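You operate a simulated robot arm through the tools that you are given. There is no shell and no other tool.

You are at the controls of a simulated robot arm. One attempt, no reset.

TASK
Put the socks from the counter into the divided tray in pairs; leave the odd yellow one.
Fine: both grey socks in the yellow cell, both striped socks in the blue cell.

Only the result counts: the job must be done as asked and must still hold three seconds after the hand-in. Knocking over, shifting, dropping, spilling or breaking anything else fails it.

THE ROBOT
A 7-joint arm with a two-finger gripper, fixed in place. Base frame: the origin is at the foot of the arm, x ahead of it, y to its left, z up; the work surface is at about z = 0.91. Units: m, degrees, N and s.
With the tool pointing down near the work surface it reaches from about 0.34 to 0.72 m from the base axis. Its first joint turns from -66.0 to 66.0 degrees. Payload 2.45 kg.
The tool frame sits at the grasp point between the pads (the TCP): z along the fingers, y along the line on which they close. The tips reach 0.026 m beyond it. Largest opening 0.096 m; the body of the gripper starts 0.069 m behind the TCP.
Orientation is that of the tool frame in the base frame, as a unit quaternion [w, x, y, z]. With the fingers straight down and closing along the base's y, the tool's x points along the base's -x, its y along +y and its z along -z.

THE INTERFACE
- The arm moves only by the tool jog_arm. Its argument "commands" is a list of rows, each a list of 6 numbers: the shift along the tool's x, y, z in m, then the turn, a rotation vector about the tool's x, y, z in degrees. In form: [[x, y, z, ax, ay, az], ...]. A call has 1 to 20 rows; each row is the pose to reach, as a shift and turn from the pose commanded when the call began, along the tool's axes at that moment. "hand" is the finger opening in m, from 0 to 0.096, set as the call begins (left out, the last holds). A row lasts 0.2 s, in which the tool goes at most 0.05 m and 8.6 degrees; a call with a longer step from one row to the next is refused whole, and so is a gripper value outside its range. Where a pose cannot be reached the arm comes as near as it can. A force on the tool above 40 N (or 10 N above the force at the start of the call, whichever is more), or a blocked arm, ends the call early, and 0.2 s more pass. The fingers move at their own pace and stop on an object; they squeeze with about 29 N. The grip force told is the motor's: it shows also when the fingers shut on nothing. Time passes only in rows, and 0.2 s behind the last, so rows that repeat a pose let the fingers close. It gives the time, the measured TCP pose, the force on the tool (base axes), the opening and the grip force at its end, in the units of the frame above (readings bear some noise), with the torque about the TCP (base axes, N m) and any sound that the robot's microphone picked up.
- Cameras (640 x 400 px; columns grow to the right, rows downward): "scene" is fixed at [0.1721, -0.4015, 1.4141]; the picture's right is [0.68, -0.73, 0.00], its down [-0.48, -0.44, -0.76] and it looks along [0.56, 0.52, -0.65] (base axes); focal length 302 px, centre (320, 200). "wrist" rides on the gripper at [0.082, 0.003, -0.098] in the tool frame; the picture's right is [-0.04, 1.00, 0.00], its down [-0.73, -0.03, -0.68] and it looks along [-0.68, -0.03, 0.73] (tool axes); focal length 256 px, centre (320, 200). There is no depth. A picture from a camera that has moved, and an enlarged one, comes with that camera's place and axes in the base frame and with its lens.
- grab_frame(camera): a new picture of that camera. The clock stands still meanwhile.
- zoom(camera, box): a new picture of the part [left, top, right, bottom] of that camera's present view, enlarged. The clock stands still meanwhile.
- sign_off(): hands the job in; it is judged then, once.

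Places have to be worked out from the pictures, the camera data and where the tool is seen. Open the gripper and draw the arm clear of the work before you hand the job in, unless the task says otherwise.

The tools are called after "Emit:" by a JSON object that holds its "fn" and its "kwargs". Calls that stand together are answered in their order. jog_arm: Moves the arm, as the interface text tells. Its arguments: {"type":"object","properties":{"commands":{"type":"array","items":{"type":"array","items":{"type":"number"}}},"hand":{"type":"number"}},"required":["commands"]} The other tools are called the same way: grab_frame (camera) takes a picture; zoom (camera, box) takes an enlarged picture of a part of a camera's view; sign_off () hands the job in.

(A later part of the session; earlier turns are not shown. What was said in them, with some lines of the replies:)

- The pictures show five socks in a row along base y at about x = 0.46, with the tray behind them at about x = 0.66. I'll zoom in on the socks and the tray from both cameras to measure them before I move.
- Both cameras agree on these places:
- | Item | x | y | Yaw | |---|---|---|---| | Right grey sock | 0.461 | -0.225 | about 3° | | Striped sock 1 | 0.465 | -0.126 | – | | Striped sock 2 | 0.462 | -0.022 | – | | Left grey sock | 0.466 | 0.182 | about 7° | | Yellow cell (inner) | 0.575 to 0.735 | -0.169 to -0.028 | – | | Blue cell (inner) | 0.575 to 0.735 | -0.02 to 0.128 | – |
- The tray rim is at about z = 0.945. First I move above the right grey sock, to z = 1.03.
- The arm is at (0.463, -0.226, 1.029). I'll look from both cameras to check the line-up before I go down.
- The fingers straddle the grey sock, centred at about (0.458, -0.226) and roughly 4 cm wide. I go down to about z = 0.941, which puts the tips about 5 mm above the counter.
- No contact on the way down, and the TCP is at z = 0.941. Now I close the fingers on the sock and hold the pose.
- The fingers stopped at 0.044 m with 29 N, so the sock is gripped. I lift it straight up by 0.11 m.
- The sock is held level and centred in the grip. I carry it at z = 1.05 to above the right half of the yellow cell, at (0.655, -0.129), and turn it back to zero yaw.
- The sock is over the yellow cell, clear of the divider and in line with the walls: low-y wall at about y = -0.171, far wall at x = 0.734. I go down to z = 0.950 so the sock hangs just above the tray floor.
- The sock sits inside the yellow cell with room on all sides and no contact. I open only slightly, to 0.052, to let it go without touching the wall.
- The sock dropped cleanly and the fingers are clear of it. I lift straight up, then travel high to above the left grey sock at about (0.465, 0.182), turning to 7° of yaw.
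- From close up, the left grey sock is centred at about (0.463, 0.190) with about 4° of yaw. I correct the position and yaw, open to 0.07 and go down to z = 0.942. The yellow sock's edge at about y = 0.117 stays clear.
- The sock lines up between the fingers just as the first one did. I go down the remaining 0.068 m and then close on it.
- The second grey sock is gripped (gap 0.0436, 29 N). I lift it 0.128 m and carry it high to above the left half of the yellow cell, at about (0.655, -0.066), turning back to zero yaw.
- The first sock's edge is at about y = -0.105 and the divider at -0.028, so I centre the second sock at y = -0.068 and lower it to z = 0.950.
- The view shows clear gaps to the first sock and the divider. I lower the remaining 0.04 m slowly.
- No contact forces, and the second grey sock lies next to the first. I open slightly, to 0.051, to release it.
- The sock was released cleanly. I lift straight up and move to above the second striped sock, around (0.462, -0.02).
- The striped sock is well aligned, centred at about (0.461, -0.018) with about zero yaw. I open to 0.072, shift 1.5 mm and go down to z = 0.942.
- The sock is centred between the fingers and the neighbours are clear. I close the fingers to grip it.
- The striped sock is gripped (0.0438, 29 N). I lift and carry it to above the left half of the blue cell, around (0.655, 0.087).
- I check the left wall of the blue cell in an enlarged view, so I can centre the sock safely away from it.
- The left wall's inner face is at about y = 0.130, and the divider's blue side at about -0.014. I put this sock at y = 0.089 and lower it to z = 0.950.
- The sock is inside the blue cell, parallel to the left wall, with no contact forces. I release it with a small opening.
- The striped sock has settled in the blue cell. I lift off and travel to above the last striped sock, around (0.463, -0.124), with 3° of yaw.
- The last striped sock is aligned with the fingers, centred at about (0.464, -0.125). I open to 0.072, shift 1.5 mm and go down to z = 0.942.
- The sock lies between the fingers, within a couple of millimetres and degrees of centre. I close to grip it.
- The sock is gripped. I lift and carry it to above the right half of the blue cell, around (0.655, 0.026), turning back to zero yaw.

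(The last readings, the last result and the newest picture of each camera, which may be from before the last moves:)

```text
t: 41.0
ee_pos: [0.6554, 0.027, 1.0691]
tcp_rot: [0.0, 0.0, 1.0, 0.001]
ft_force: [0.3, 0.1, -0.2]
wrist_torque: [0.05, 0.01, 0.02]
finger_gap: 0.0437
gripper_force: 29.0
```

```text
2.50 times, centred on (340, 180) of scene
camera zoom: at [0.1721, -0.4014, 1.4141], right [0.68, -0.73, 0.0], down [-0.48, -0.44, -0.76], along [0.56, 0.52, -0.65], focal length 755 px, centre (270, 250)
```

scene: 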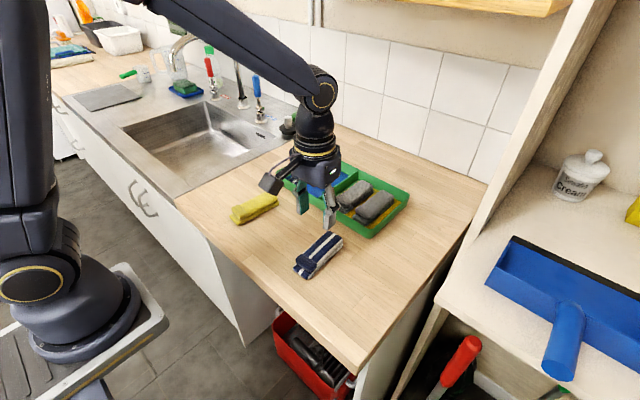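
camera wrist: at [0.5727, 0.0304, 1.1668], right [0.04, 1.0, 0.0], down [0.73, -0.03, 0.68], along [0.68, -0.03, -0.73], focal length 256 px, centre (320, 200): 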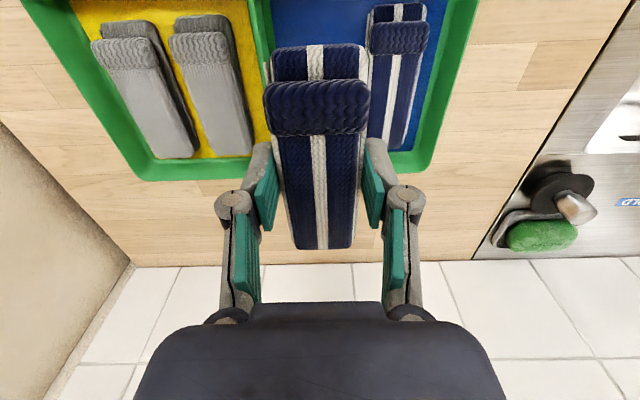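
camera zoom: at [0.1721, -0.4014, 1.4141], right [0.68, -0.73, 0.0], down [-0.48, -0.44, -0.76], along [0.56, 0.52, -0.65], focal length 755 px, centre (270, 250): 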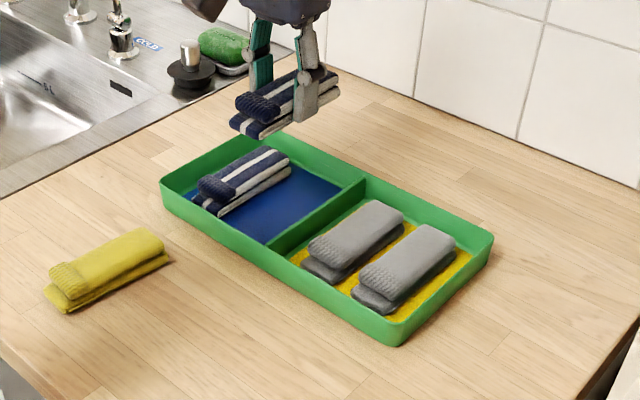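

The first striped sock's edge is at about y = 0.067 and the divider base at about -0.010, so the middle of the free space is about 0.028. I shift 1.5 mm and lower to z = 0.952, stopping partway to check.

Emit:
{"fn": "jog_arm", "kwargs": {"commands": [[0, 0.0015, 0.03, 0, 0, 0], [0, 0.0015, 0.06, 0, 0, 0], [0, 0.0015, 0.08, 0, 0, 0], [0, 0.0015, 0.08, 0, 0, 0]]}}

Emit:
{"fn": "grab_frame", "kwargs": {"camera": "wrist"}}

Emit:
{"fn": "zoom", "kwargs": {"camera": "scene", "box": [260, 130, 400, 240]}}

```text
t: 42.0
ee_pos: [0.6551, 0.0278, 0.9895]
tcp_rot: [0.0, 0.001, 1.0, 0.0]
ft_force: [0.4, 0.2, -0.5]
wrist_torque: [0.04, -0.01, 0.04]
finger_gap: 0.0435
gripper_force: 29.1
```

```text
taken
camera wrist: at [0.5732, 0.0314, 1.0861], right [0.04, 1.0, 0.0], down [0.73, -0.03, 0.68], along [0.68, -0.03, -0.73], focal length 256 px, centre (320, 200)
```

wrist: 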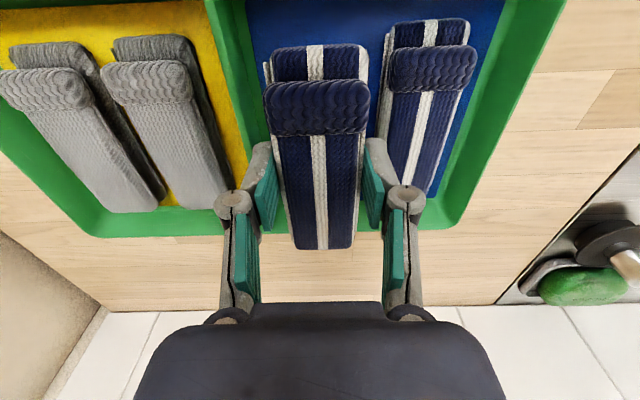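

```text
3.64 times, centred on (330, 185) of scene
camera zoom: at [0.1721, -0.4015, 1.4141], right [0.68, -0.73, 0.0], down [-0.48, -0.44, -0.76], along [0.56, 0.52, -0.65], focal length 1098 px, centre (284, 254)
```

zoom: 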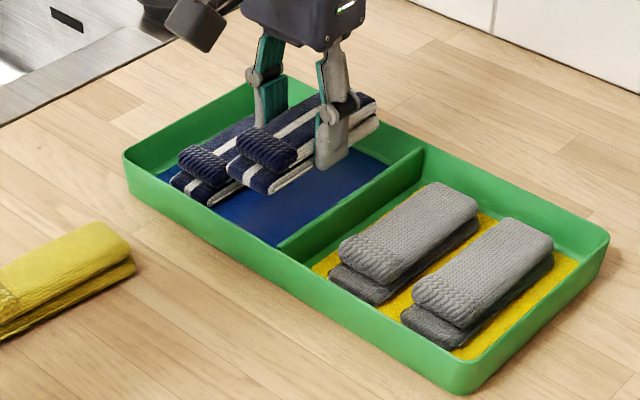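

The gaps on both sides look fine, so I lower the last 0.038 m slowly.

Emit:
{"fn": "jog_arm", "kwargs": {"commands": [[0, 0, 0.012, 0, 0, 0], [0, 0, 0.022, 0, 0, 0], [0, 0, 0.03, 0, 0, 0], [0, 0, 0.035, 0, 0, 0], [0, 0, 0.038, 0, 0, 0], [0, 0, 0.038, 0, 0, 0]]}}

Emit:
{"fn": "grab_frame", "kwargs": {"camera": "wrist"}}

```text
t: 43.4
ee_pos: [0.6553, 0.0261, 0.9522]
tcp_rot: [0.001, 0.0, 1.0, 0.0]
ft_force: [0.2, 0.5, 0.6]
wrist_torque: [0.02, -0.02, 0.03]
finger_gap: 0.0436
gripper_force: 29.1
```

```text
taken
camera wrist: at [0.5733, 0.0308, 1.048], right [0.04, 1.0, 0.0], down [0.73, -0.03, 0.68], along [0.68, -0.03, -0.73], focal length 256 px, centre (320, 200)
```

wrist: 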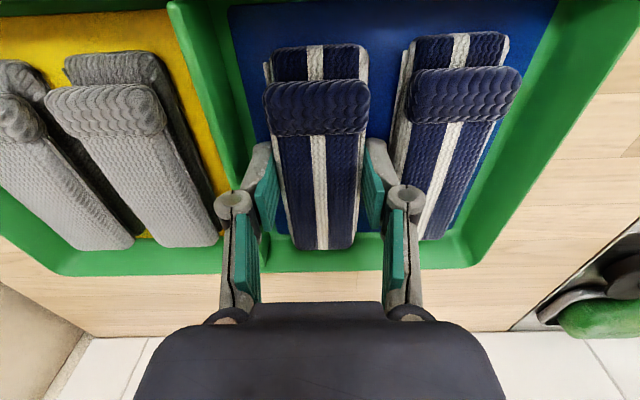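

No contact, and the sock is between its twin and the divider. I open just 6 mm to let it go.

Emit:
{"fn": "jog_arm", "kwargs": {"commands": [[0, 0, 0, 0, 0, 0], [0, 0, 0, 0, 0, 0], [0, 0, 0, 0, 0, 0]], "hand": 0.05}}

Emit:
{"fn": "grab_frame", "kwargs": {"camera": "wrist"}}

```text
t: 44.2
ee_pos: [0.656, 0.027, 0.9517]
tcp_rot: [0.0, -0.001, 1.0, 0.0]
ft_force: [-0.4, -0.2, -0.5]
wrist_torque: [0.03, 0.03, -0.01]
finger_gap: 0.05
gripper_force: 0.0
```

```text
taken
camera wrist: at [0.5734, 0.0308, 1.0483], right [0.04, 1.0, 0.0], down [0.73, -0.03, 0.68], along [0.68, -0.03, -0.73], focal length 256 px, centre (320, 200)
```

wrist: 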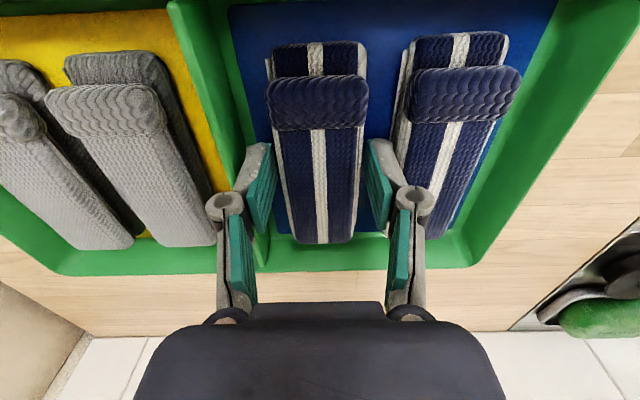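

The sock dropped free. I lift straight up, draw back to about the start pose, and then open the gripper fully.

Emit:
{"fn": "jog_arm", "kwargs": {"commands": [[0, 0, -0.012, 0, 0, 0], [0, 0, -0.04, 0, 0, 0], [0, 0, -0.08, 0, 0, 0], [0, 0, -0.12, 0, 0, 0], [0, 0, -0.16, 0, 0, 0], [0, 0, -0.2, 0, 0, 0], [0, 0, -0.24, 0, 0, 0], [0.03, -0.024, -0.25, 0, 0, 0], [0.065, -0.05, -0.25, 0, 0, 0], [0.1, -0.076, -0.25, 0, 0, 0], [0.135, -0.103, -0.25, 0, 0, 0], [0.17, -0.13, -0.25, 0, 0, 0], [0.2, -0.153, -0.25, 0, 0, 0], [0.21, -0.16, -0.25, 0, 0, 0], [0.21, -0.16, -0.25, 0, 0, 0]], "hand": 0.05}}

Emit:
{"fn": "jog_arm", "kwargs": {"commands": [[0, 0, 0, 0, 0, 0], [0, 0, 0, 0, 0, 0], [0, 0, 0, 0, 0, 0], [0, 0, 0, 0, 0, 0]], "hand": 0.096}}

Emit:
{"fn": "grab_frame", "kwargs": {"camera": "scene"}}

Emit:
{"fn": "grab_frame", "kwargs": {"camera": "wrist"}}

Emit:
{"fn": "zoom", "kwargs": {"camera": "scene", "box": [240, 110, 440, 260]}}

```text
t: 47.4
ee_pos: [0.4458, -0.1339, 1.2031]
tcp_rot: [0.0, 0.0, 1.0, 0.0]
ft_force: [0.4, 0.1, 0.0]
wrist_torque: [0.03, -0.02, 0.0]
finger_gap: 0.0501
gripper_force: 0.1
```

```text
t: 48.4
ee_pos: [0.447, -0.1346, 1.2024]
tcp_rot: [0.0, 0.0, 1.0, 0.0]
ft_force: [-0.1, -0.6, 0.8]
wrist_torque: [0.0, -0.04, 0.0]
finger_gap: 0.096
gripper_force: 0.0
```

```text
taken
```

scene: 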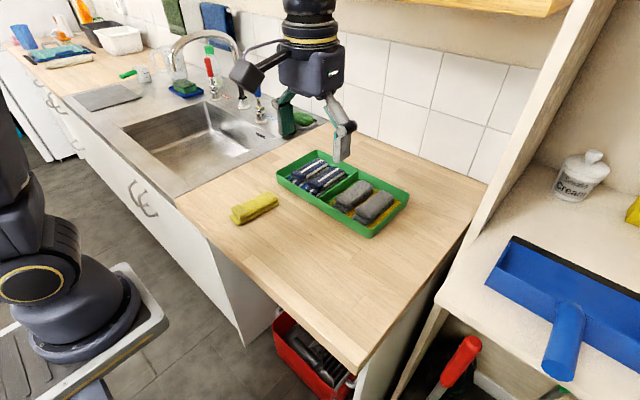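

```text
taken
camera wrist: at [0.3641, -0.1298, 1.2992], right [0.04, 1.0, 0.0], down [0.73, -0.03, 0.68], along [0.68, -0.03, -0.73], focal length 256 px, centre (320, 200)
```

wrist: 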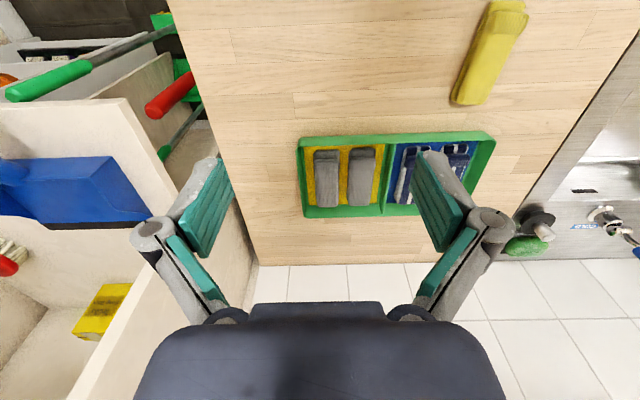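

```text
2.67 times, centred on (340, 185) of scene
camera zoom: at [0.1721, -0.4015, 1.4141], right [0.68, -0.73, 0.0], down [-0.48, -0.44, -0.76], along [0.56, 0.52, -0.65], focal length 805 px, centre (267, 240)
```

zoom: 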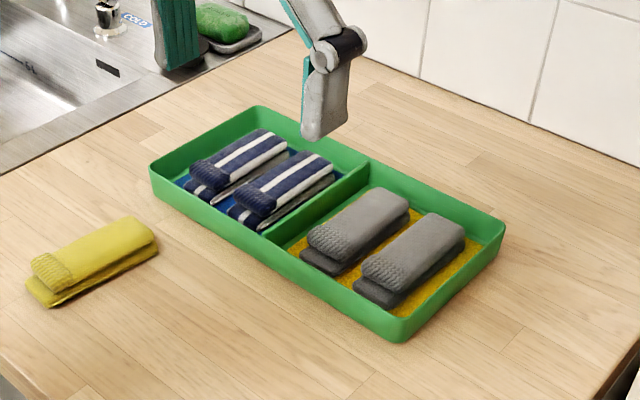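

Both grey socks lie flat in the yellow cell and both striped socks in the blue cell. The yellow sock and the tray haven't moved, the gripper is open and the arm is clear, so I hand the job in.

Emit:
{"fn": "sign_off", "kwargs": {}}

```text
The job is handed in.
```

The job is done and handed in. Both grey socks are in the yellow cell and both striped socks are in the blue cell, lying flat side by side.

In the last pictures the yellow sock was still in its place on the counter and the tray had not moved. The force readings showed no knocks while I placed the socks. I opened the gripper fully and drew the arm back to about its start pose before handing in. The hand-in gave no verdict, so I can't tell you how it was judged.
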